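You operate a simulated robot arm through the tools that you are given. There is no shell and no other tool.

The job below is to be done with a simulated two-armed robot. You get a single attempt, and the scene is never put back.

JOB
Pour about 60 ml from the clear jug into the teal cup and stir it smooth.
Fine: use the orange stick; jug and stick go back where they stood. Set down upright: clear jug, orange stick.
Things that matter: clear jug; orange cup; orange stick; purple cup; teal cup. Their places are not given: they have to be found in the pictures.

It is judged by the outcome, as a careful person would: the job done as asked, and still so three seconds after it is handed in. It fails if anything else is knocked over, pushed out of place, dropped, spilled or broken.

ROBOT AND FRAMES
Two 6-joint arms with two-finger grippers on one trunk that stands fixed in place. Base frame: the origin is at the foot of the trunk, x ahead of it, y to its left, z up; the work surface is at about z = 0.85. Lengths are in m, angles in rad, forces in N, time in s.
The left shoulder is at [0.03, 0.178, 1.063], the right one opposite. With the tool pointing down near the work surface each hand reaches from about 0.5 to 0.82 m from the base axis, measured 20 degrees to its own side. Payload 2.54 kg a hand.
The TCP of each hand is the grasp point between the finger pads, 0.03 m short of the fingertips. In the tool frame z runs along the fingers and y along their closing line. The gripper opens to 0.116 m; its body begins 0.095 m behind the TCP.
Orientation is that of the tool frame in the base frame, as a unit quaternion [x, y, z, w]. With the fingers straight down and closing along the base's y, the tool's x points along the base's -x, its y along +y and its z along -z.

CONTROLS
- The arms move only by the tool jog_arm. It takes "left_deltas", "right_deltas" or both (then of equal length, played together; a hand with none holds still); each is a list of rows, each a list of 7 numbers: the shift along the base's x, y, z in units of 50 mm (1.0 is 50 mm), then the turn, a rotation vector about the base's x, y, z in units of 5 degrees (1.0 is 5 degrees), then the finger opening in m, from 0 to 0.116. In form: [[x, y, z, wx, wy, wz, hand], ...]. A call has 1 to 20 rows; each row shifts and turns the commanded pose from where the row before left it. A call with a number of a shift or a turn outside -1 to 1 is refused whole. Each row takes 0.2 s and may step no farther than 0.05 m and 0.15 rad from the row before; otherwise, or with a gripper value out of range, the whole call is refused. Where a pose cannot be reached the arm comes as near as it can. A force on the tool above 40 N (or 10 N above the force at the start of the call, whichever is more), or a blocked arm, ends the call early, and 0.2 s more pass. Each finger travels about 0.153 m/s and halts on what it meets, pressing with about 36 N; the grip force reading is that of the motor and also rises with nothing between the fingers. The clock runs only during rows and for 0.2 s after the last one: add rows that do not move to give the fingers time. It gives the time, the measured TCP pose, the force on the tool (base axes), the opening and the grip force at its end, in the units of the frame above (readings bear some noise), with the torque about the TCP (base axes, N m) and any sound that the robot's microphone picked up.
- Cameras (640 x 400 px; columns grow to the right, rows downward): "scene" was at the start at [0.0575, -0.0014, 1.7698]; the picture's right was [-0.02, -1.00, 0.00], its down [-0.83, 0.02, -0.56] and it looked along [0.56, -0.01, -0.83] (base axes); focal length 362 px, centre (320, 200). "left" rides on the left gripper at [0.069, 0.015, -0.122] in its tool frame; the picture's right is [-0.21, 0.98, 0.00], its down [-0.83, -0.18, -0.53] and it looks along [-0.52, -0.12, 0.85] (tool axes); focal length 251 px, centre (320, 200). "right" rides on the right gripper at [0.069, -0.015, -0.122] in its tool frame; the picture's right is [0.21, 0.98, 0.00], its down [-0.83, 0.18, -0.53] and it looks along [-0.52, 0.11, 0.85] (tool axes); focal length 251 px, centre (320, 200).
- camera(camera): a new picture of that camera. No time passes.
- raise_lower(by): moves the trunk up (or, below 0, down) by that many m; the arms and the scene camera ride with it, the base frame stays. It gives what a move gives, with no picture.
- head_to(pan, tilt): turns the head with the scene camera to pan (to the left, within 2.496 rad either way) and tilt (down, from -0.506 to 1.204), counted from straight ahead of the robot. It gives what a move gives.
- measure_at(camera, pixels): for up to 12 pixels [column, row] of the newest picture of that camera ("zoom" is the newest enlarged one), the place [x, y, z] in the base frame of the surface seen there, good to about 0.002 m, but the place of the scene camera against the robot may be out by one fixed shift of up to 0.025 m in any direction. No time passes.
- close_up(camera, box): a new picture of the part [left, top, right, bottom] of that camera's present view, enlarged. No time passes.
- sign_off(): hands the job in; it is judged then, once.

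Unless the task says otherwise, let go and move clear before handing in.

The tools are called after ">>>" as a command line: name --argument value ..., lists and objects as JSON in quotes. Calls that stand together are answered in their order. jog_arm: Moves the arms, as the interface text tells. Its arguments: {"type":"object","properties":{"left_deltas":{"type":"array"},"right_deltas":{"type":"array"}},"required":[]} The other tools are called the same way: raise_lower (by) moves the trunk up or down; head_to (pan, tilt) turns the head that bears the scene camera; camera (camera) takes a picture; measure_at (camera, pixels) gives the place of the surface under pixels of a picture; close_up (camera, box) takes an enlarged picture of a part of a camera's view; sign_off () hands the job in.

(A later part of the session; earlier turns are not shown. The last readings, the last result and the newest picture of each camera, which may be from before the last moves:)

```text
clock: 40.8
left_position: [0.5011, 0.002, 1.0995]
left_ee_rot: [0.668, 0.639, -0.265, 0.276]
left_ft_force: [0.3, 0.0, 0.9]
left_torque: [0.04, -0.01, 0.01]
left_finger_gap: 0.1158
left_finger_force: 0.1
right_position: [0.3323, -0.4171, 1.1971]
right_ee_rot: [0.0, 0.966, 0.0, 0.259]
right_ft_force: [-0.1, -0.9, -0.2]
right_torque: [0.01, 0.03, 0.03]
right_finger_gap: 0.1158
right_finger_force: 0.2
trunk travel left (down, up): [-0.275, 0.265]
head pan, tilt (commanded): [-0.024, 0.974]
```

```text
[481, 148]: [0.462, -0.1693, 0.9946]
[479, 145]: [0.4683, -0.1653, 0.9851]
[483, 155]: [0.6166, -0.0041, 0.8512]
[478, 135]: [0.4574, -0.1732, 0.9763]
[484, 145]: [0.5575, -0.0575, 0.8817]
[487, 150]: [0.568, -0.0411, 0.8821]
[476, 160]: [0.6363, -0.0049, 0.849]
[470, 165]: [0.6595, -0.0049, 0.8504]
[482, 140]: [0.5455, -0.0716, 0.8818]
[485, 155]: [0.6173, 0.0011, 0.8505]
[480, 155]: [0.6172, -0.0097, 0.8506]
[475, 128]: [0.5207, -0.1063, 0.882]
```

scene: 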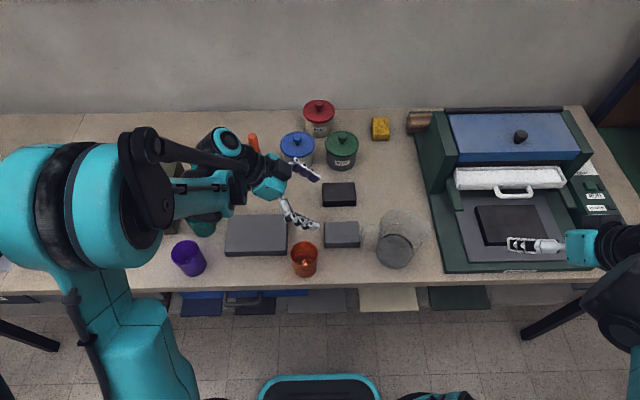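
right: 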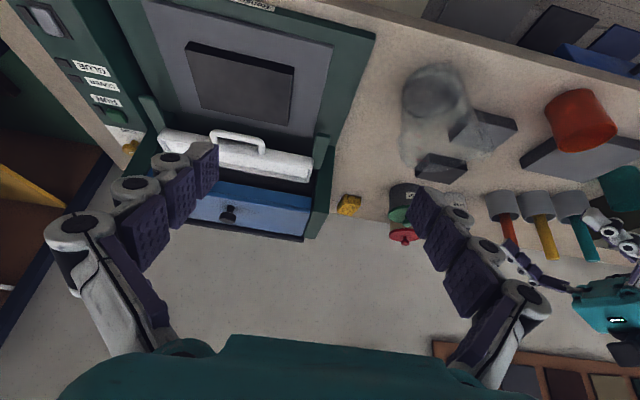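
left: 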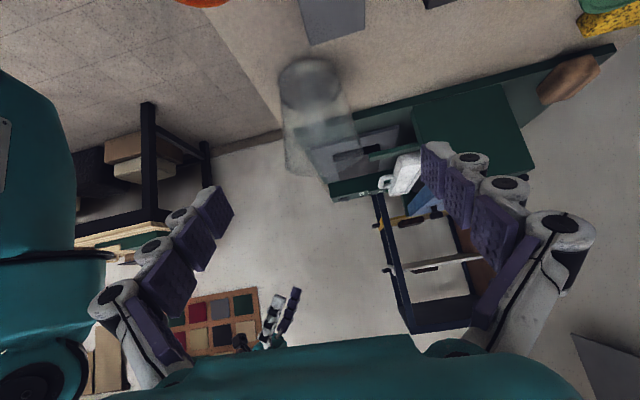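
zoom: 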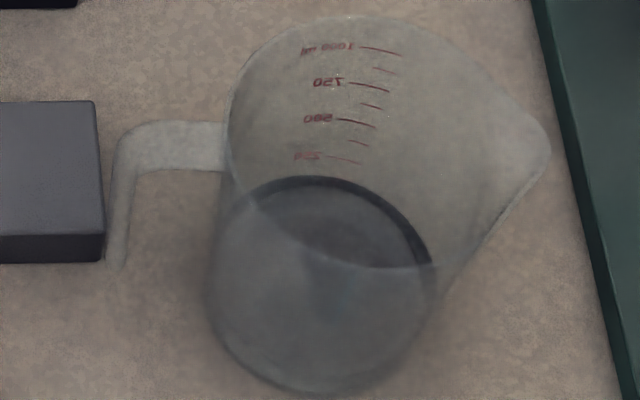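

Direct hits on the handle: (0.4915,-0.1315,0.988), (0.491,-0.130,0.966) and (0.488,-0.120,0.978), with the jug body behind it at y≈-0.163. I'll move to a pre-grasp 0.1 m back along the tool axis with the fingers opened to 0.08.

>>> jog_arm --left_deltas '[[-0.053, -0.275, -0.3475, 0, 0.086, 0, 0.08], [-0.053, -0.275, -0.3475, 0, 0.086, 0, 0.08], [-0.053, -0.275, -0.3475, 0, 0.086, 0, 0.08], [-0.053, -0.275, -0.3475, 0, 0.086, 0, 0.08], [0, 0, 0, 0, 0, 0, 0.08]]'

>>> camera --camera "left"

>>> close_up --camera "scene" --box '[280, 170, 440, 280]'

>>> close_up --camera "right" --box '[380, 50, 600, 230]'

```text
clock: 42.0
left_position: [0.4893, -0.0537, 1.0306]
left_ee_rot: [0.664, 0.643, -0.275, 0.265]
left_ft_force: [-0.1, 0.7, -0.1]
left_torque: [0.0, 0.03, 0.02]
left_finger_gap: 0.0801
left_finger_force: 0.0
right_position: [0.3315, -0.4162, 1.1982]
right_ee_rot: [0.0, 0.966, 0.001, 0.259]
right_ft_force: [0.1, 0.2, 0.1]
right_torque: [0.0, -0.02, 0.0]
right_finger_gap: 0.116
right_finger_force: 0.1
trunk travel left (down, up): [-0.275, 0.265]
head pan, tilt (commanded): [-0.024, 0.974]
```

```text
taken
```

left: 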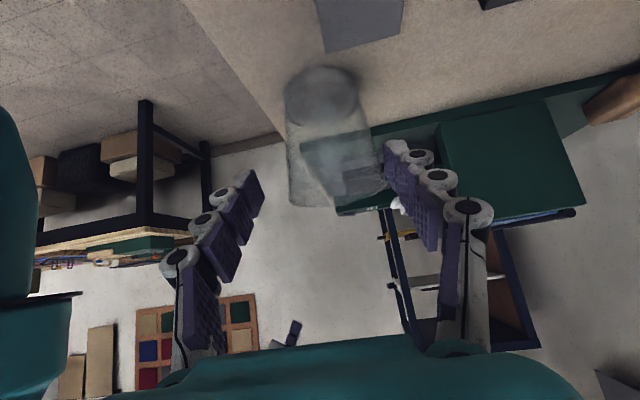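

```text
3.64 times, centred on (360, 225) of scene
```

zoom: 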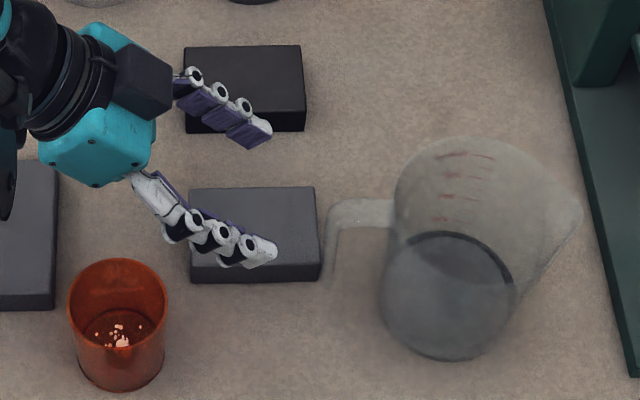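

```text
2.22 times, centred on (490, 140) of right
```

zoom: 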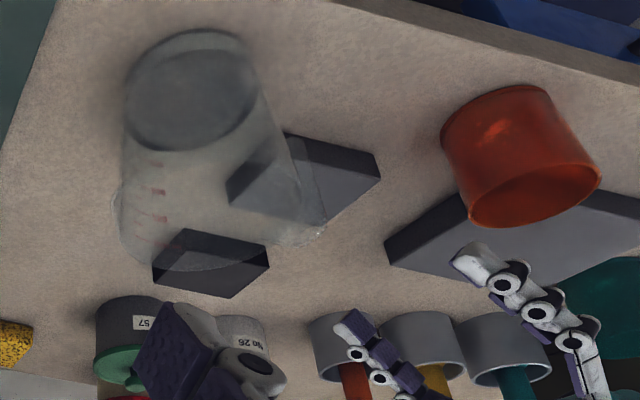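

The pre-grasp is aligned, with the fingers straddling the handle's x of 0.490. Next I'll advance straight in along the tool axis.

>>> jog_arm --left_deltas '[[0.004, -0.198, -0.202, 0, 0, 0, 0.08], [0.004, -0.198, -0.202, 0, 0, 0, 0.08], [0.004, -0.198, -0.202, 0, 0, 0, 0.08], [0.004, -0.198, -0.202, 0, 0, 0, 0.08], [0.004, -0.198, -0.202, 0, 0, 0, 0.08], [0.004, -0.198, -0.202, 0, 0, 0, 0.08], [0.004, -0.198, -0.202, 0, 0, 0, 0.08], [0, 0, 0, 0, 0, 0, 0.08]]'

>>> close_up --camera "scene" --box '[310, 180, 440, 280]'

>>> close_up --camera "right" --box '[380, 50, 560, 200]'

>>> camera --camera "left"

```text
clock: 43.8
left_position: [0.4902, -0.1232, 0.9588]
left_ee_rot: [0.664, 0.643, -0.275, 0.265]
left_ft_force: [0.2, -0.1, 0.6]
left_torque: [-0.02, -0.02, 0.01]
left_finger_gap: 0.0801
left_finger_force: 0.1
right_position: [0.3323, -0.4167, 1.197]
right_ee_rot: [0.001, 0.966, 0.0, 0.26]
right_ft_force: [-0.2, 0.6, 1.1]
right_torque: [0.02, 0.0, -0.01]
right_finger_gap: 0.1161
right_finger_force: 0.1
trunk travel left (down, up): [-0.275, 0.265]
head pan, tilt (commanded): [-0.024, 0.974]
```

```text
4.00 times, centred on (375, 230) of scene
```

zoom: 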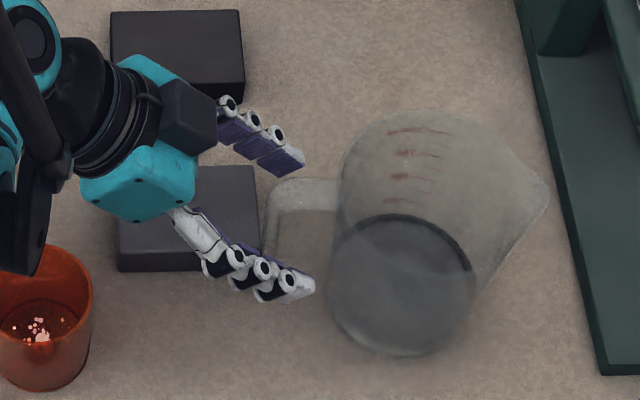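

```text
2.67 times, centred on (470, 125) of right
```

zoom: 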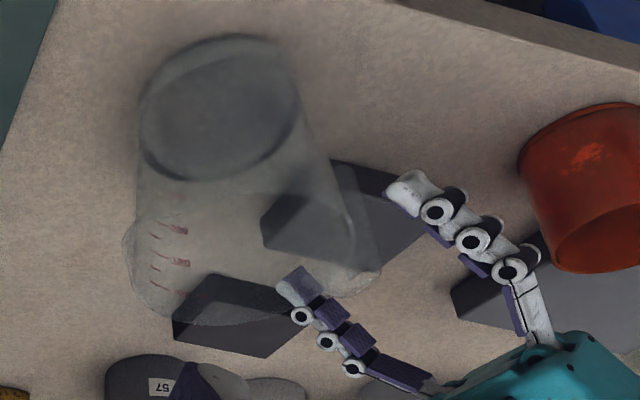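

```text
taken
```

left: 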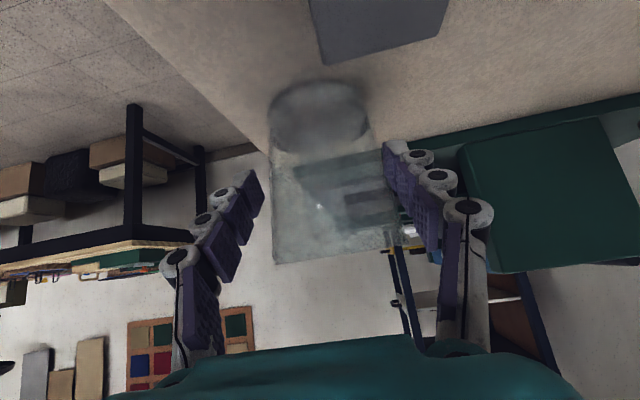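

The fingers straddle the handle bar with their tips past it and clear of the jug body. I'll close gradually and check the grip.

>>> jog_arm --left_deltas '[[0, 0, 0, 0, 0, 0, 0.06], [0, 0, 0, 0, 0, 0, 0.045], [0, 0, 0, 0, 0, 0, 0.035], [0, 0, 0, 0, 0, 0, 0.028], [0, 0, 0, 0, 0, 0, 0.022], [0, 0, 0, 0, 0, 0, 0.016], [0, 0, 0, 0, 0, 0, 0.008], [0, 0, 0, 0, 0, 0, 0.0], [0, 0, 0, 0, 0, 0, 0.0], [0, 0, 0, 0, 0, 0, 0.0]]'

>>> close_up --camera "scene" --box '[310, 180, 440, 280]'

>>> camera --camera "left"

```text
clock: 46.0
left_position: [0.4905, -0.1223, 0.9599]
left_ee_rot: [0.664, 0.642, -0.275, 0.265]
left_ft_force: [-0.5, -0.5, 0.2]
left_torque: [-0.02, 0.02, 0.0]
left_finger_gap: 0.0206
left_finger_force: 35.7
right_position: [0.3315, -0.4165, 1.198]
right_ee_rot: [0.0, 0.966, 0.0, 0.26]
right_ft_force: [-1.5, -0.9, 0.9]
right_torque: [0.01, 0.0, -0.02]
right_finger_gap: 0.1161
right_finger_force: 0.0
trunk travel left (down, up): [-0.275, 0.265]
head pan, tilt (commanded): [-0.024, 0.974]
```

```text
4.00 times, centred on (375, 230) of scene
```

zoom: 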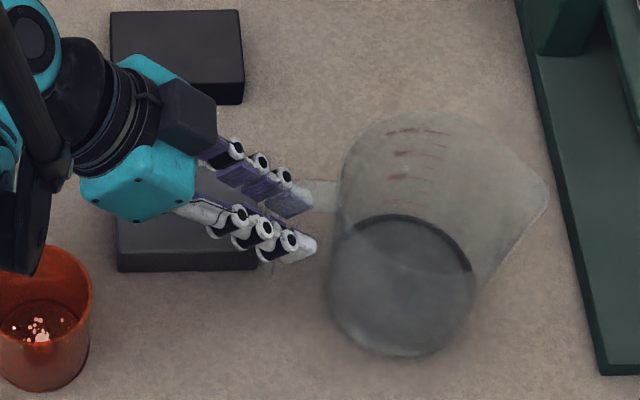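

```text
taken
```

left: 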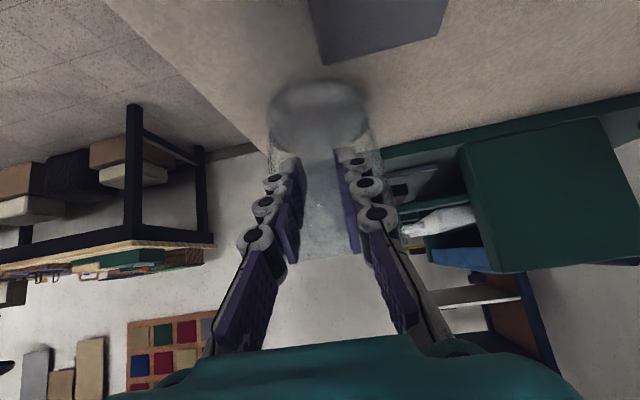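

The grip holds a 20.6 mm bar at 35.7 N and the jug hasn't moved. I'll lift slowly, about 3 cm, then read the force and check for slip.

>>> jog_arm --left_deltas '[[0, 0, 0.05, 0, 0, 0, 0.0], [0, 0, 0.08, 0, 0, 0, 0.0], [0, 0, 0.1, 0, 0, 0, 0.0], [0, 0, 0.12, 0, 0, 0, 0.0], [0, 0, 0.12, 0, 0, 0, 0.0], [0, 0, 0.12, 0, 0, 0, 0.0], [0, 0, 0.05, 0, 0, 0, 0.0], [0, 0, 0, 0, 0, 0, 0.0], [0, 0, 0, 0, 0, 0, 0.0], [0, 0, 0, 0, 0, 0, 0.0]]'

>>> close_up --camera "scene" --box '[310, 160, 440, 280]'

>>> close_up --camera "right" --box '[380, 50, 560, 200]'

>>> camera --camera "left"

```text
clock: 48.2
left_position: [0.4909, -0.123, 0.9917]
left_ee_rot: [0.664, 0.643, -0.275, 0.266]
left_ft_force: [-0.3, -0.7, -3.5]
left_torque: [0.28, -0.02, -0.03]
left_finger_gap: 0.0205
left_finger_force: 35.8
right_position: [0.3324, -0.4181, 1.1976]
right_ee_rot: [0.001, 0.966, 0.0, 0.259]
right_ft_force: [0.6, 0.1, -0.3]
right_torque: [-0.02, 0.0, 0.0]
right_finger_gap: 0.116
right_finger_force: 0.2
trunk travel left (down, up): [-0.275, 0.265]
head pan, tilt (commanded): [-0.024, 0.974]
```

```text
3.33 times, centred on (375, 220) of scene
```

zoom: 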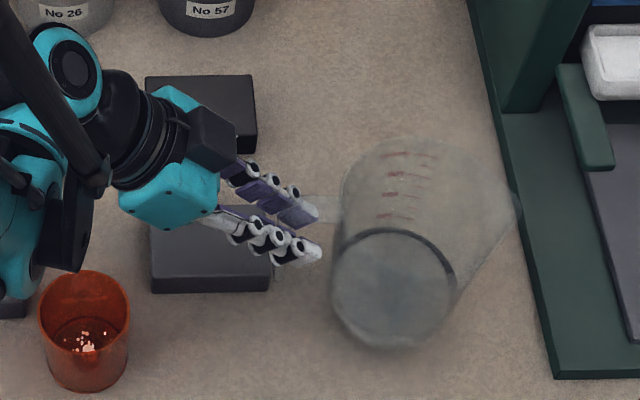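

```text
2.67 times, centred on (470, 125) of right
```

zoom: 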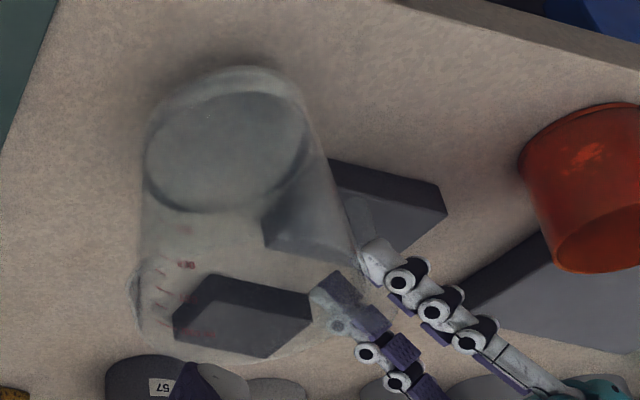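

```text
taken
```

left: 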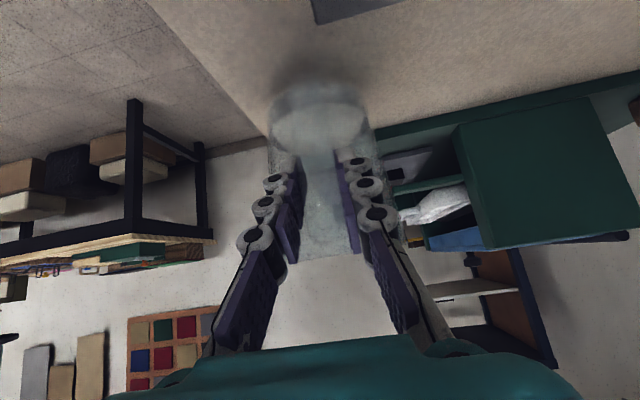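

The jug is held upright, no slip visible, at about 3.5 N total. I'll keep lifting slowly to about z=1.17, above every stick and lid, and shift slightly toward +y.

>>> jog_arm --left_deltas '[[0, 0, 0.08, 0, 0, 0, 0.0], [0, 0, 0.16, 0, 0, 0, 0.0], [0, 0, 0.22, 0, 0, 0, 0.0], [0, 0, 0.24, 0, 0, 0, 0.0], [0, 0, 0.24, 0, 0, 0, 0.0], [0, 0, 0.24, 0, 0, 0, 0.0], [0, 0, 0.24, 0, 0, 0, 0.0], [0, 0, 0.24, 0, 0, 0, 0.0], [0, 0, 0.24, 0, 0, 0, 0.0], [0, 0, 0.24, 0, 0, 0, 0.0], [0, 0, 0.24, 0, 0, 0, 0.0], [0, 0, 0.24, 0, 0, 0, 0.0], [0, 0, 0.24, 0, 0, 0, 0.0], [0, 0, 0.24, 0, 0, 0, 0.0], [0, 0, 0.22, 0, 0, 0, 0.0], [0, 0, 0.16, 0, 0, 0, 0.0], [0, 0, 0.08, 0, 0, 0, 0.0], [0, 0, 0, 0, 0, 0, 0.0]]'

>>> camera --camera "scene"

>>> camera --camera "left"

>>> camera --camera "right"

```text
clock: 52.0
left_position: [0.4917, -0.1235, 1.1699]
left_ee_rot: [0.664, 0.643, -0.275, 0.266]
left_ft_force: [0.3, -0.2, -3.7]
left_torque: [0.31, -0.03, -0.02]
left_finger_gap: 0.0204
left_finger_force: 36.0
right_position: [0.3322, -0.417, 1.1984]
right_ee_rot: [0.001, 0.966, -0.001, 0.258]
right_ft_force: [0.8, 0.2, 1.4]
right_torque: [0.0, 0.0, 0.03]
right_finger_gap: 0.1162
right_finger_force: 0.1
trunk travel left (down, up): [-0.275, 0.265]
head pan, tilt (commanded): [-0.024, 0.974]
```

```text
taken
```

scene: 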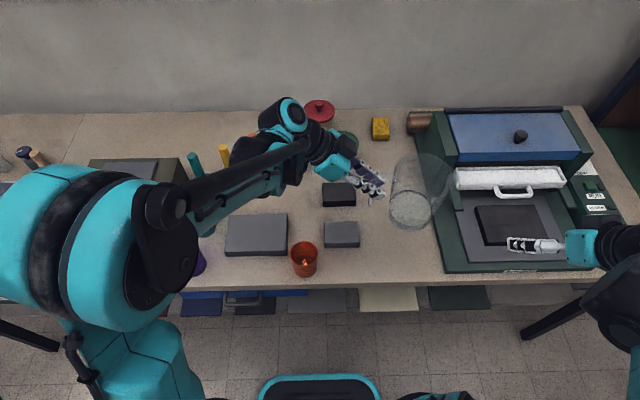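

```text
taken
```

left: 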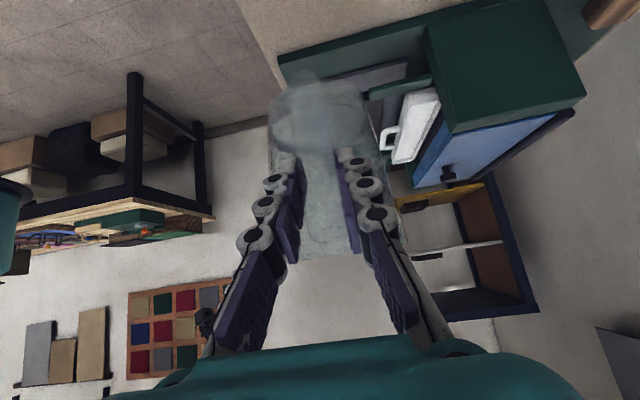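

```text
taken
```

right: 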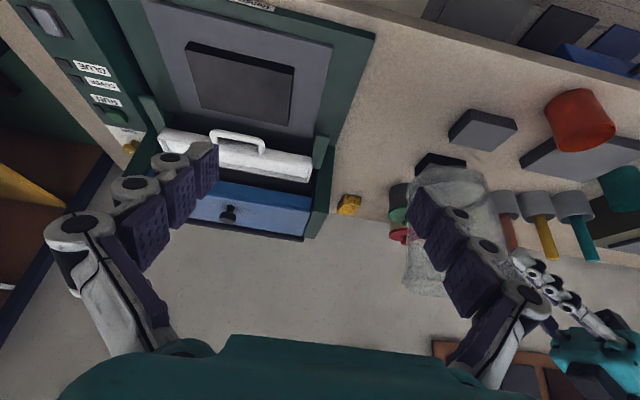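

The jug stays level and the force is steady at about 3.6 N. Next I'll swing it gently, yaw +160° while moving to +y, along the rehearsed path at z≈1.17.

>>> jog_arm --left_deltas '[[0, 0.056, 0, 0, 0, 0.255, 0], [0, 0.112, 0, 0, 0, 0.511, 0], [0, 0.167, 0, 0, 0, 0.766, 0], [0, 0.186, 0, 0, 0, 0.851, 0], [0, 0.186, 0, 0, 0, 0.851, 0], [0, 0.186, 0, 0, 0, 0.851, 0], [0, 0.186, 0, 0, 0, 0.851, 0], [0, 0.186, 0, 0, 0, 0.851, 0], [0, 0.186, 0, 0, 0, 0.851, 0], [0, 0.186, 0, 0, 0, 0.851, 0], [0, 0.186, 0, 0, 0, 0.851, 0], [0, 0.186, 0, 0, 0, 0.851, 0], [0, 0.186, 0, 0, 0, 0.851, 0], [0, 0.186, 0, 0, 0, 0.851, 0], [0, 0.186, 0, 0, 0, 0.851, 0], [0, 0.186, 0, 0, 0, 0.851, 0], [0, 0.186, 0, 0, 0, 0.851, 0], [0, 0.167, 0, 0, 0, 0.766, 0], [0, 0.112, 0, 0, 0, 0.511, 0], [0, 0.056, 0, 0, 0, 0.255, 0]]'

>>> camera --camera "scene"

>>> camera --camera "left"

```text
clock: 56.2
left_position: [0.4912, 0.0404, 1.1701]
left_ee_rot: [0.137, 0.914, -0.056, 0.379]
left_ft_force: [-0.5, 0.2, -2.4]
left_torque: [0.11, 0.26, -0.04]
left_finger_gap: 0.0206
left_finger_force: 36.3
right_position: [0.3324, -0.4159, 1.1961]
right_ee_rot: [0.0, 0.966, 0.0, 0.259]
right_ft_force: [-0.7, 0.4, 0.0]
right_torque: [0.01, 0.02, 0.02]
right_finger_gap: 0.116
right_finger_force: 0.1
trunk travel left (down, up): [-0.275, 0.265]
head pan, tilt (commanded): [-0.024, 0.974]
```

```text
taken
```

scene: 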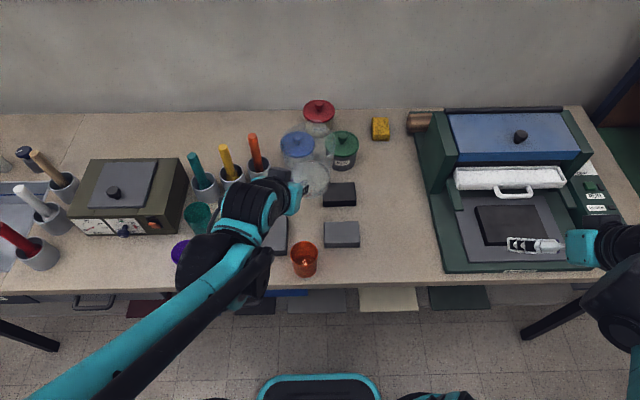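

```text
taken
```

left: 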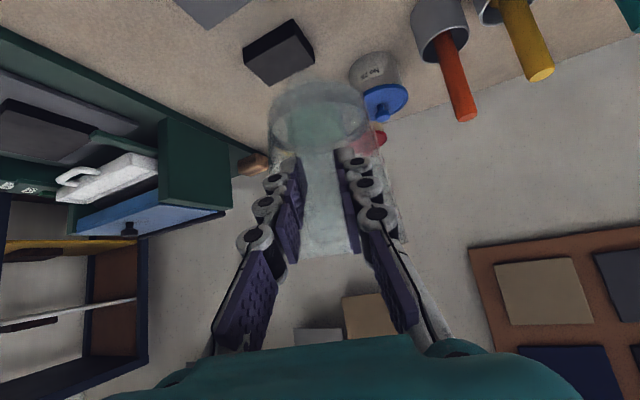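

The swing is half done, level and undisturbed, with about 87° of yaw left. I'll continue.

>>> jog_arm --left_deltas '[[0, 0.063, 0, 0, 0, 0.297, 0], [0, 0.127, 0, 0, 0, 0.593, 0], [0, 0.19, 0, 0, 0, 0.89, 0], [0, 0.2115, 0, 0, 0, 0.989, 0], [0, 0.2115, 0, 0, 0, 0.989, 0], [0, 0.2115, 0, 0, 0, 0.989, 0], [0, 0.2115, 0, 0, 0, 0.989, 0], [0, 0.2115, 0, 0, 0, 0.989, 0], [0, 0.2115, 0, 0, 0, 0.989, 0], [0, 0.2115, 0, 0, 0, 0.989, 0], [0, 0.2115, 0, 0, 0, 0.989, 0], [0, 0.2115, 0, 0, 0, 0.989, 0], [0, 0.2115, 0, 0, 0, 0.989, 0], [0, 0.2115, 0, 0, 0, 0.989, 0], [0, 0.2115, 0, 0, 0, 0.989, 0], [0, 0.2115, 0, 0, 0, 0.989, 0], [0, 0.2115, 0, 0, 0, 0.989, 0], [0, 0.19, 0, 0, 0, 0.89, 0], [0, 0.127, 0, 0, 0, 0.593, 0], [0, 0.063, 0, 0, 0, 0.297, 0]]'

>>> camera --camera "scene"

>>> camera --camera "left"

>>> camera --camera "right"

```text
clock: 60.4
left_position: [0.4922, 0.2276, 1.1723]
left_ee_rot: [-0.531, 0.756, 0.22, 0.313]
left_ft_force: [-0.7, -0.4, -2.5]
left_torque: [-0.26, 0.11, 0.01]
left_finger_gap: 0.0207
left_finger_force: 36.2
right_position: [0.3318, -0.4162, 1.1976]
right_ee_rot: [0.0, 0.966, 0.001, 0.258]
right_ft_force: [0.0, -0.4, -0.5]
right_torque: [0.0, 0.01, 0.03]
right_finger_gap: 0.116
right_finger_force: 0.0
trunk travel left (down, up): [-0.275, 0.265]
head pan, tilt (commanded): [-0.024, 0.974]
```

```text
taken
```

scene: 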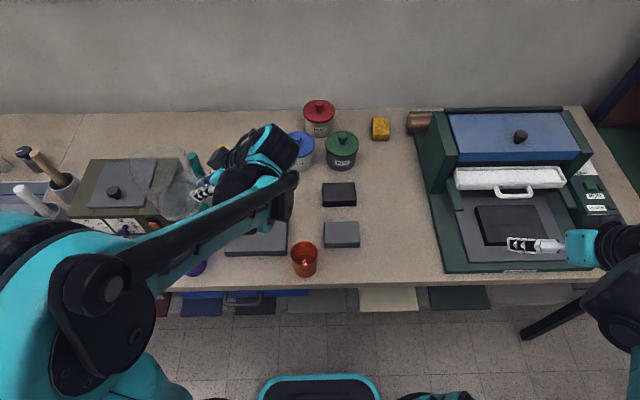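

```text
taken
```

left: 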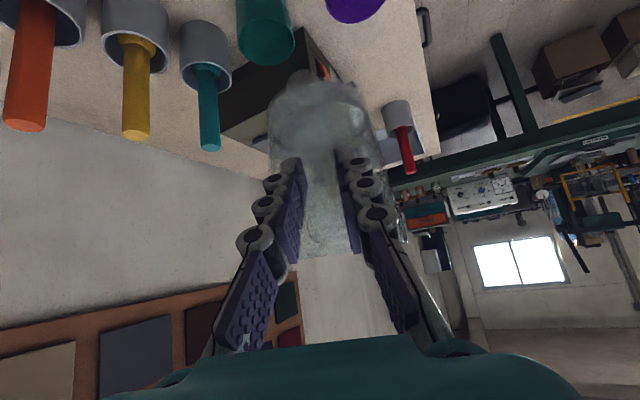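

```text
taken
```

right: 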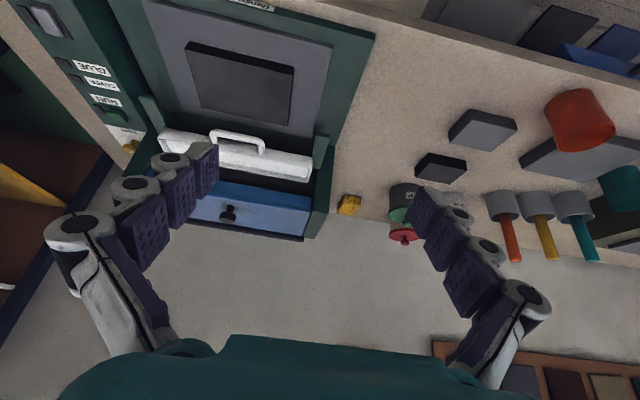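

The jug is at heading 160°, upright over the bench. I'll now tilt slowly to 60°, below the estimated 65–68° pour onset, at z=1.17 while sliding +55 mm in x.

>>> jog_arm --left_deltas '[[0.064, 0.0105, 0, -0.282, 0.102, 0, 0], [0.064, 0.0105, 0, -0.565, 0.203, 0, 0], [0.064, 0.0105, 0, -0.753, 0.271, 0, 0], [0.064, 0.0105, 0, -0.753, 0.271, 0, 0], [0.064, 0.0105, 0, -0.753, 0.271, 0, 0], [0.064, 0.0105, 0, -0.753, 0.271, 0, 0], [0.064, 0.0105, 0, -0.753, 0.271, 0, 0], [0.064, 0.0105, 0, -0.753, 0.271, 0, 0], [0.064, 0.0105, 0, -0.753, 0.271, 0, 0], [0.064, 0.0105, 0, -0.753, 0.271, 0, 0], [0.064, 0.0105, 0, -0.753, 0.271, 0, 0], [0.064, 0.0105, 0, -0.753, 0.271, 0, 0]]'

>>> camera --camera "left"

>>> camera --camera "scene"

```text
clock: 63.0
left_position: [0.5294, 0.2324, 1.17]
left_ee_rot: [-0.575, 0.818, 0.001, 0.003]
left_ft_force: [0.9, 0.0, -3.5]
left_torque: [-0.08, 0.05, 0.01]
left_finger_gap: 0.0207
left_finger_force: 35.8
right_position: [0.3315, -0.4156, 1.1977]
right_ee_rot: [0.0, 0.966, 0.0, 0.259]
right_ft_force: [-0.5, 1.1, 0.0]
right_torque: [0.02, 0.02, 0.02]
right_finger_gap: 0.116
right_finger_force: 0.0
trunk travel left (down, up): [-0.275, 0.265]
head pan, tilt (commanded): [-0.024, 0.974]
```

```text
taken
```

left: 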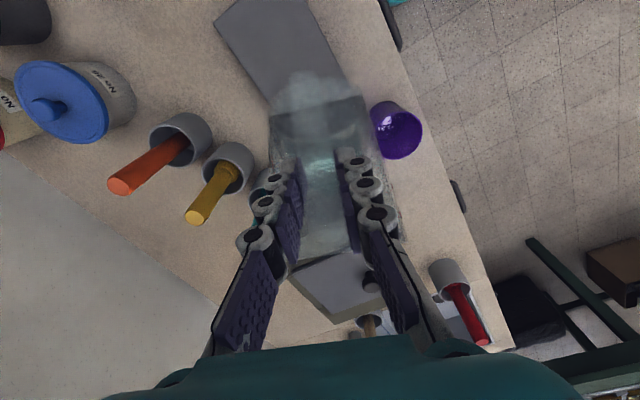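

```text
taken
```

scene: 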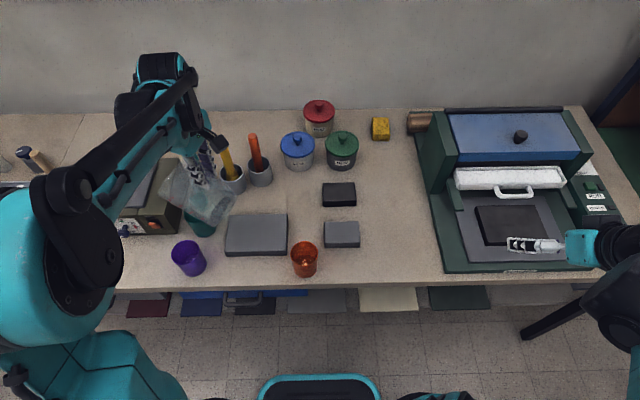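

The tilt is at 45° and steady, with the jug unchanged in the fingers. I'll go on to about 60°.

>>> jog_arm --left_deltas '[[0.085, 0.02, 0, -0.565, 0.203, 0, 0], [0.085, 0.02, 0, -0.753, 0.271, 0, 0], [0.085, 0.02, 0, -0.753, 0.271, 0, 0], [0.085, 0.02, 0, -0.565, 0.203, 0, 0], [0, 0, 0, -0.188, 0.068, 0, 0], [0, 0, 0, 0, 0, 0, 0]]'

>>> camera --camera "left"

>>> close_up --camera "scene" --box '[110, 110, 290, 290]'

```text
clock: 64.4
left_position: [0.5471, 0.2363, 1.1711]
left_ee_rot: [-0.57, 0.811, -0.074, -0.104]
left_ft_force: [-0.1, -0.2, -2.6]
left_torque: [-0.02, 0.0, -0.01]
left_finger_gap: 0.0204
left_finger_force: 35.9
right_position: [0.3329, -0.4164, 1.1979]
right_ee_rot: [0.0, 0.966, 0.0, 0.259]
right_ft_force: [-0.2, 0.0, 0.0]
right_torque: [0.0, -0.01, 0.02]
right_finger_gap: 0.1159
right_finger_force: 0.1
trunk travel left (down, up): [-0.275, 0.265]
head pan, tilt (commanded): [-0.024, 0.974]
```

```text
taken
```

left: 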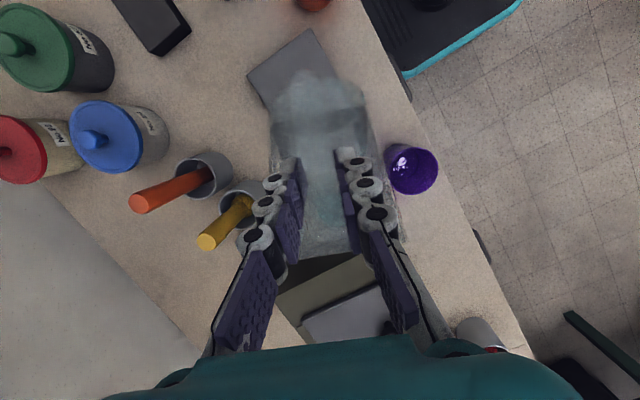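

```text
2.22 times, centred on (200, 200) of scene
```

zoom: 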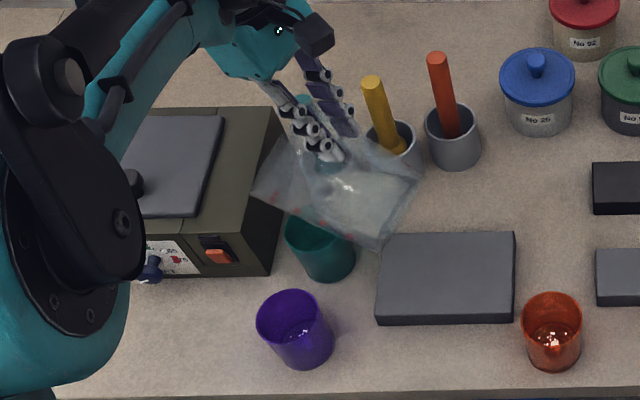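

The scene view now shows the tilted jug and the teal cup clearly. I'll zoom in to locate the spout tip and the liquid.

>>> close_up --camera "scene" --box '[160, 155, 250, 240]'

>>> close_up --camera "left" --box '[250, 50, 400, 270]'

```text
4.71 times, centred on (205, 198) of scene
```

zoom: 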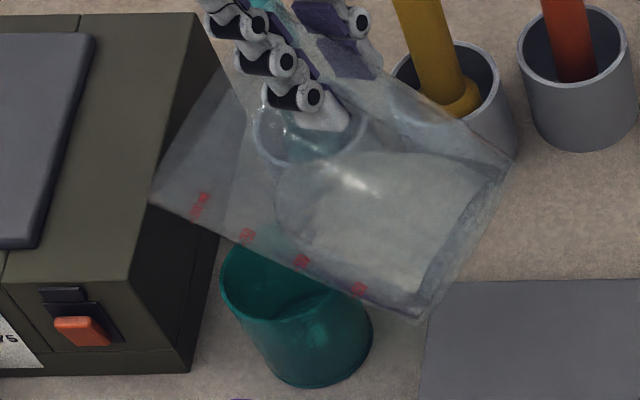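

```text
1.82 times, centred on (325, 160) of left
```

zoom: 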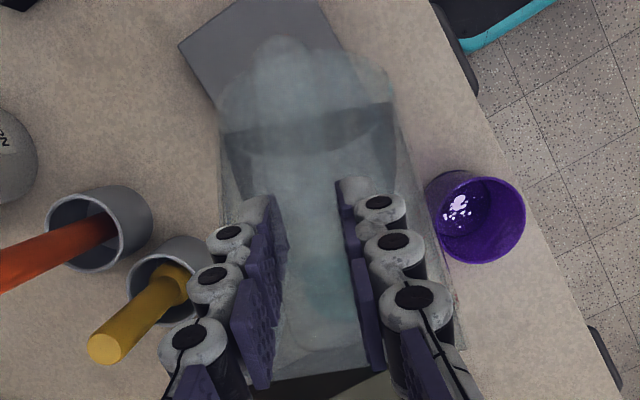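

The jug geometry matches my prediction and the liquid front is still well short of the rim. I'll lower straight to z≈1.112, which puts the lip about 33 mm above the cup rim, and back off 6 mm so the stream lands centrally.

>>> jog_arm --left_deltas '[[-0.005, -0.014, -0.08, 0, 0, 0, 0], [-0.005, -0.014, -0.15, 0, 0, 0, 0], [-0.005, -0.014, -0.17, 0, 0, 0, 0], [-0.005, -0.014, -0.17, 0, 0, 0, 0], [-0.005, -0.014, -0.17, 0, 0, 0, 0], [-0.005, -0.014, -0.17, 0, 0, 0, 0], [-0.005, -0.014, -0.15, 0, 0, 0, 0], [-0.005, -0.014, -0.1, 0, 0, 0, 0], [0, 0, -0.02, 0, 0, 0, 0]]'

>>> close_up --camera "scene" --box '[150, 155, 250, 250]'

>>> close_up --camera "left" --box '[250, 50, 400, 330]'

```text
clock: 66.4
left_position: [0.5436, 0.2318, 1.1111]
left_ee_rot: [-0.57, 0.812, -0.074, -0.103]
left_ft_force: [0.1, 1.6, -2.3]
left_torque: [0.0, 0.01, 0.0]
left_finger_gap: 0.0205
left_finger_force: 36.4
right_position: [0.3319, -0.4166, 1.1968]
right_ee_rot: [0.0, 0.966, 0.0, 0.259]
right_ft_force: [-0.7, -0.3, -0.5]
right_torque: [0.02, 0.04, 0.0]
right_finger_gap: 0.1158
right_finger_force: 0.0
trunk travel left (down, up): [-0.275, 0.265]
head pan, tilt (commanded): [-0.024, 0.974]
```

```text
4.21 times, centred on (200, 202) of scene
```

zoom: 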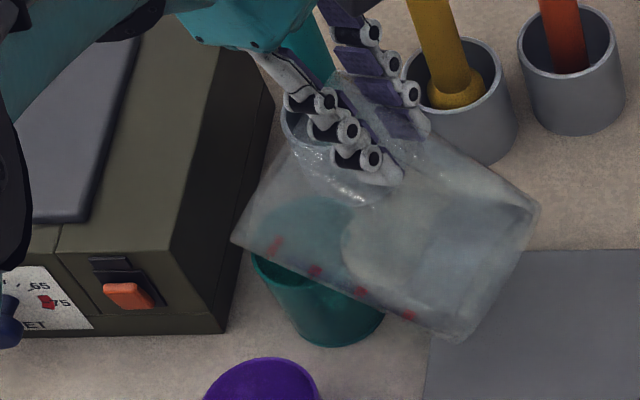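

```text
1.43 times, centred on (325, 190) of left
```

zoom: 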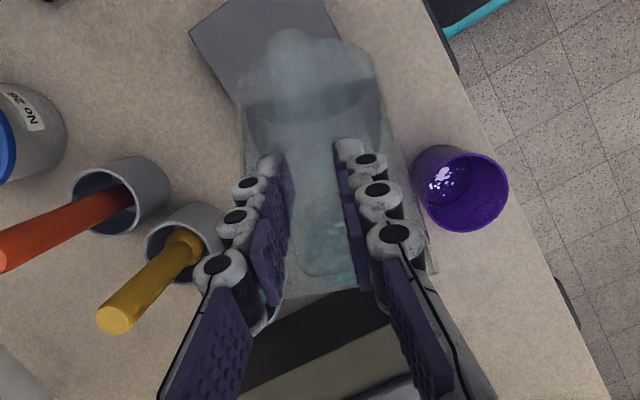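

The jug is positioned over the teal cup at about 59.6° tilt. I'll tilt on in 1° steps, pausing to look.

>>> jog_arm --left_deltas '[[0, 0, 0, -0.188, 0.068, 0, 0], [0, 0, 0, -0.188, 0.068, 0, 0], [0, 0, 0, -0.188, 0.068, 0, 0], [0, 0, 0, -0.188, 0.068, 0, 0], [0, 0, 0, 0, 0, 0, 0], [0, 0, 0, 0, 0, 0, 0]]'

>>> close_up --camera "scene" --box '[150, 155, 250, 250]'

>>> close_up --camera "left" --box '[250, 50, 400, 330]'

```text
clock: 67.8
left_position: [0.5445, 0.2312, 1.1115]
left_ee_rot: [-0.568, 0.807, -0.093, -0.132]
left_ft_force: [0.5, -0.5, -2.7]
left_torque: [0.0, -0.01, -0.01]
left_finger_gap: 0.0206
left_finger_force: 36.6
right_position: [0.3323, -0.4183, 1.1971]
right_ee_rot: [0.0, 0.966, 0.0, 0.259]
right_ft_force: [0.7, -0.2, -0.4]
right_torque: [0.02, 0.0, -0.01]
right_finger_gap: 0.116
right_finger_force: 0.0
trunk travel left (down, up): [-0.275, 0.265]
head pan, tilt (commanded): [-0.024, 0.974]
```

```text
4.21 times, centred on (200, 202) of scene
```

zoom: 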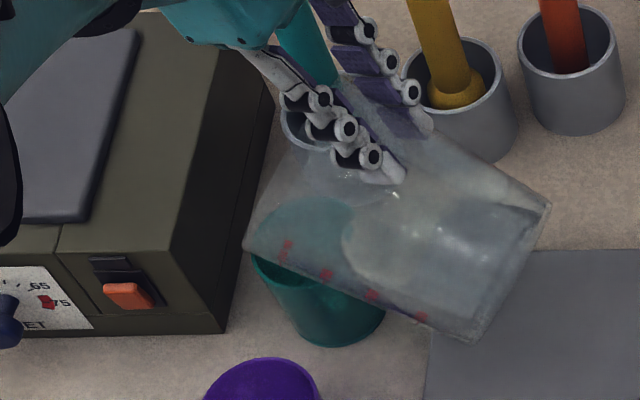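

```text
1.43 times, centred on (325, 190) of left
```

zoom: 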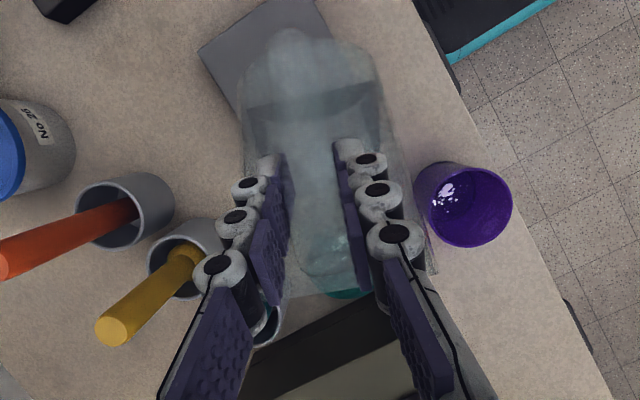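

Tilt is 63.7° with no flow yet. I'll go on to about 66° and look again.

>>> jog_arm --left_deltas '[[0, 0, 0, -0.188, 0.068, 0, 0], [0, 0, 0, -0.188, 0.068, 0, 0], [0, 0, 0, 0, 0, 0, 0], [0, 0, 0, 0, 0, 0, 0], [0, 0, 0, 0, 0, 0, 0]]'

>>> close_up --camera "scene" --box '[170, 170, 240, 240]'

>>> close_up --camera "left" --box '[270, 180, 390, 290]'

```text
clock: 69.0
left_position: [0.5446, 0.2304, 1.1119]
left_ee_rot: [-0.566, 0.805, -0.104, -0.145]
left_ft_force: [0.4, -0.2, -2.4]
left_torque: [0.0, -0.02, 0.01]
left_finger_gap: 0.0204
left_finger_force: 36.1
right_position: [0.3322, -0.4162, 1.197]
right_ee_rot: [0.001, 0.966, 0.0, 0.258]
right_ft_force: [-0.8, 0.5, 0.3]
right_torque: [0.01, 0.0, 0.0]
right_finger_gap: 0.1163
right_finger_force: 0.1
trunk travel left (down, up): [-0.275, 0.265]
head pan, tilt (commanded): [-0.024, 0.974]
```

```text
5.71 times, centred on (205, 205) of scene
```

zoom: 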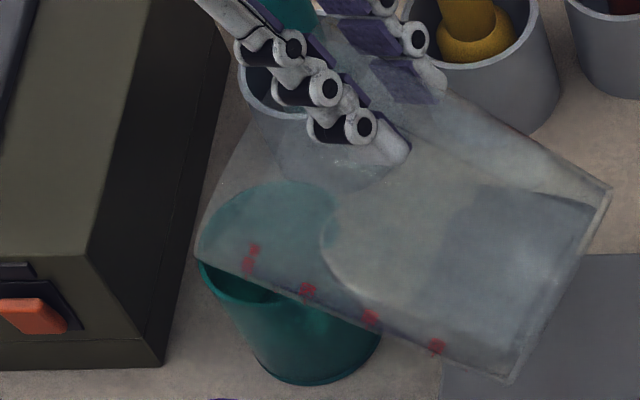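

```text
3.64 times, centred on (330, 235) of left
```

zoom: 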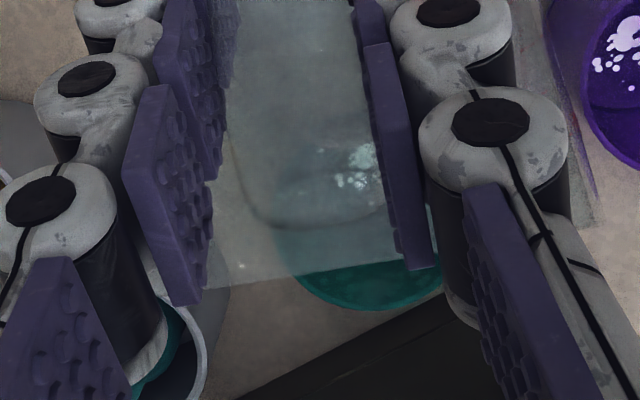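

The computed lip position is (0.577,0.321,0.975), right over the cup centre, and nothing has flowed yet at about 66°. I'll continue in 0.5° steps.

>>> jog_arm --left_deltas '[[0, 0, 0, -0.094, 0.034, 0, 0], [0, 0, 0, -0.094, 0.034, 0, 0], [0, 0, 0, 0, 0, 0, 0], [0, 0, 0, 0, 0, 0, 0], [0, 0, 0, 0, 0, 0, 0]]'

>>> close_up --camera "scene" --box '[170, 170, 240, 240]'

>>> close_up --camera "left" --box '[270, 180, 390, 290]'

```text
clock: 70.2
left_position: [0.5441, 0.2318, 1.1121]
left_ee_rot: [-0.565, 0.803, -0.109, -0.153]
left_ft_force: [0.1, -0.2, -2.6]
left_torque: [0.01, 0.0, 0.0]
left_finger_gap: 0.0205
left_finger_force: 36.1
right_position: [0.3321, -0.4173, 1.1978]
right_ee_rot: [0.0, 0.966, 0.0, 0.259]
right_ft_force: [0.7, 0.5, 0.0]
right_torque: [0.01, 0.02, 0.0]
right_finger_gap: 0.116
right_finger_force: 0.1
trunk travel left (down, up): [-0.275, 0.265]
head pan, tilt (commanded): [-0.024, 0.974]
```

```text
5.71 times, centred on (205, 205) of scene
```

zoom: 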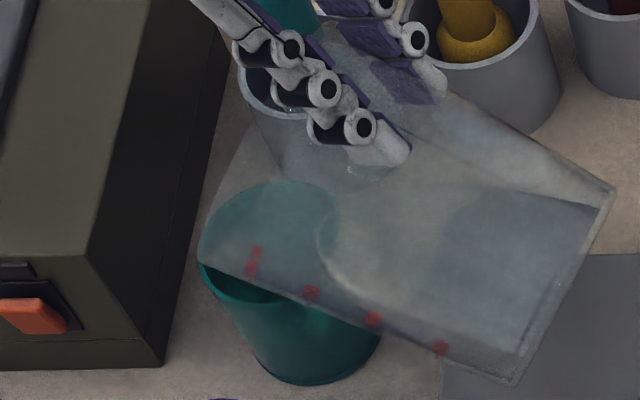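

```text
3.64 times, centred on (330, 235) of left
```

zoom: 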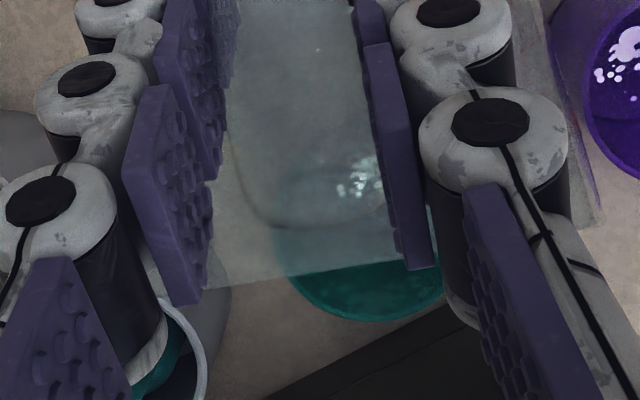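

>>> jog_arm --left_deltas '[[0, 0, 0, -0.094, 0.034, 0, 0], [0, 0, 0, 0, 0, 0, 0], [0, 0, 0, -0.094, 0.034, 0, 0], [0, 0, 0, 0, 0, 0, 0], [0, 0, 0, 0, 0, 0, 0], [0, 0, 0, 0, 0, 0, 0]]'

>>> close_up --camera "scene" --box '[170, 170, 240, 240]'

>>> close_up --camera "left" --box '[270, 180, 390, 290]'

```text
clock: 71.6
left_position: [0.5441, 0.2311, 1.1123]
left_ee_rot: [-0.565, 0.801, -0.113, -0.16]
left_ft_force: [-0.2, -0.2, -4.0]
left_torque: [0.04, -0.01, 0.01]
left_finger_gap: 0.0206
left_finger_force: 35.5
right_position: [0.3313, -0.4179, 1.1971]
right_ee_rot: [0.0, 0.966, 0.0, 0.259]
right_ft_force: [-0.1, -0.3, 1.2]
right_torque: [0.01, -0.01, -0.02]
right_finger_gap: 0.1161
right_finger_force: 0.0
trunk travel left (down, up): [-0.275, 0.265]
head pan, tilt (commanded): [-0.024, 0.974]
```

```text
5.71 times, centred on (205, 205) of scene
```

zoom: 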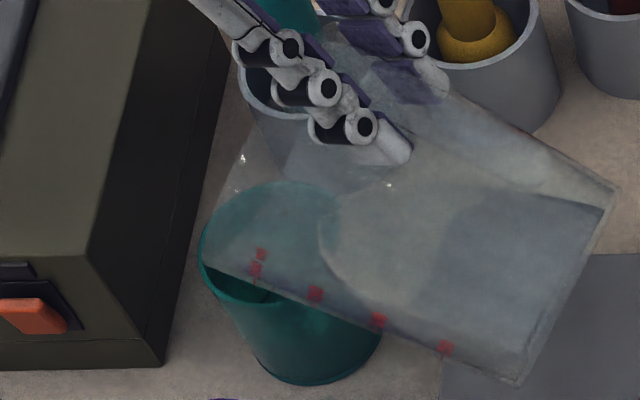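

```text
3.64 times, centred on (330, 235) of left
```

zoom: 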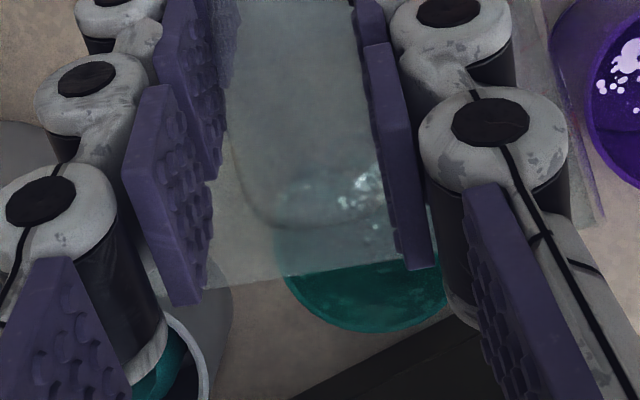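

At 67.9° the liquid front has climbed about 70% of the wall, so the jug holds nearer 100 ml and flow should start around 70–71°. I'll go in 0.5° steps while keeping the lip over the cup.

>>> jog_arm --left_deltas '[[0.0085, 0.0235, 0, -0.094, 0.034, 0, 0], [0, 0, 0, 0, 0, 0, 0], [0.0085, 0.0235, 0, -0.094, 0.034, 0, 0], [0, 0, 0, 0, 0, 0, 0], [0.0085, 0.0235, 0, -0.094, 0.034, 0, 0], [0, 0, 0, 0, 0, 0, 0], [0, 0, 0, 0, 0, 0, 0], [0, 0, 0, 0, 0, 0, 0]]'

>>> close_up --camera "scene" --box '[170, 170, 240, 240]'

>>> close_up --camera "left" --box '[270, 180, 390, 290]'

```text
clock: 73.4
left_position: [0.5453, 0.2347, 1.1121]
left_ee_rot: [-0.563, 0.8, -0.12, -0.17]
left_ft_force: [-0.5, -0.3, -3.6]
left_torque: [0.03, -0.01, -0.01]
left_finger_gap: 0.0203
left_finger_force: 36.0
right_position: [0.3316, -0.4182, 1.1968]
right_ee_rot: [0.0, 0.966, 0.0, 0.258]
right_ft_force: [0.4, 0.0, 0.9]
right_torque: [0.03, 0.01, 0.02]
right_finger_gap: 0.1161
right_finger_force: 0.1
trunk travel left (down, up): [-0.275, 0.265]
head pan, tilt (commanded): [-0.024, 0.974]
```

```text
5.71 times, centred on (205, 205) of scene
```

zoom: 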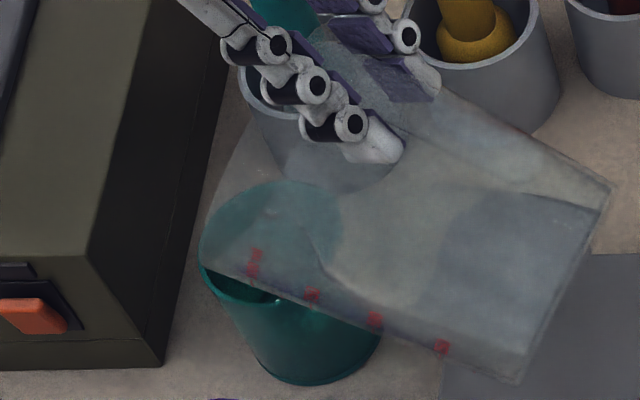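

```text
3.64 times, centred on (330, 235) of left
```

zoom: 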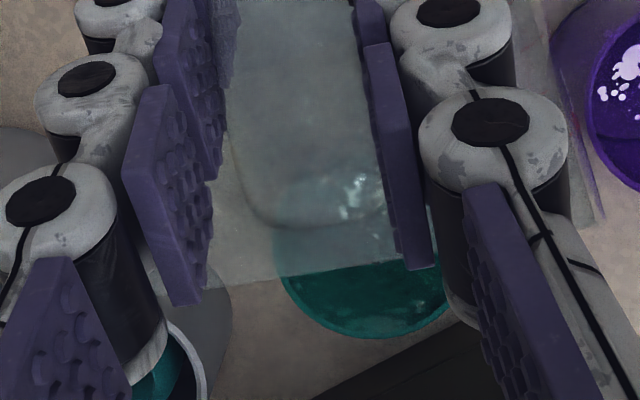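

Now at 69.1° and still no visible flow. I'll keep stepping.

>>> jog_arm --left_deltas '[[0.0085, 0.0235, 0, -0.094, 0.034, 0, 0], [0, 0, 0, 0, 0, 0, 0], [0.0085, 0.0235, 0, -0.094, 0.034, 0, 0], [0, 0, 0, 0, 0, 0, 0], [0.0085, 0.0235, 0, -0.094, 0.034, 0, 0], [0, 0, 0, 0, 0, 0, 0], [0, 0, 0, 0, 0, 0, 0]]'

>>> close_up --camera "scene" --box '[170, 170, 240, 240]'

>>> close_up --camera "left" --box '[270, 180, 390, 290]'

>>> measure_at --camera "left" --pixels '[[343, 259], [340, 256], [335, 258], [350, 258], [345, 266]]'

```text
clock: 75.0
left_position: [0.5483, 0.2391, 1.1124]
left_ee_rot: [-0.562, 0.797, -0.128, -0.18]
left_ft_force: [-0.6, 1.0, -2.6]
left_torque: [0.07, 0.0, 0.04]
left_finger_gap: 0.0208
left_finger_force: 35.7
right_position: [0.3322, -0.4163, 1.1969]
right_ee_rot: [0.0, 0.966, 0.0, 0.259]
right_ft_force: [-0.2, -1.1, 0.3]
right_torque: [0.0, 0.0, 0.01]
right_finger_gap: 0.1161
right_finger_force: 0.1
trunk travel left (down, up): [-0.275, 0.265]
head pan, tilt (commanded): [-0.024, 0.974]
```

```text
5.71 times, centred on (205, 205) of scene
```

zoom: 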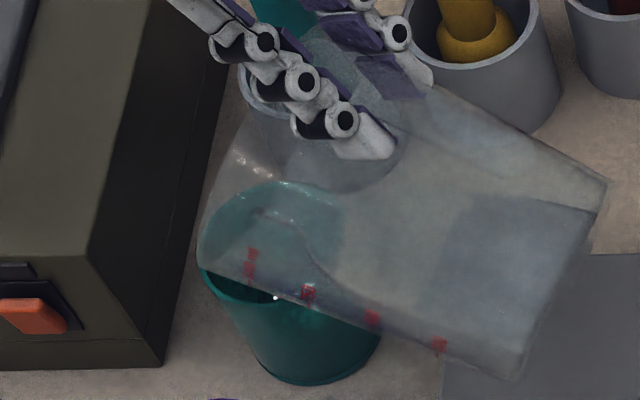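

```text
3.64 times, centred on (330, 235) of left
```

zoom: 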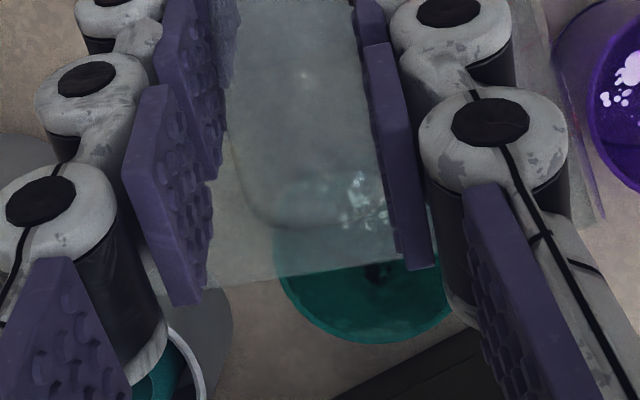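

```text
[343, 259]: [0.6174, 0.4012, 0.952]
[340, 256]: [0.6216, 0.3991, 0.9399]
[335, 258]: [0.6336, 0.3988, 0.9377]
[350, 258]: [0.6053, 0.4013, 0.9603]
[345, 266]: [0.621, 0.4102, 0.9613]
```

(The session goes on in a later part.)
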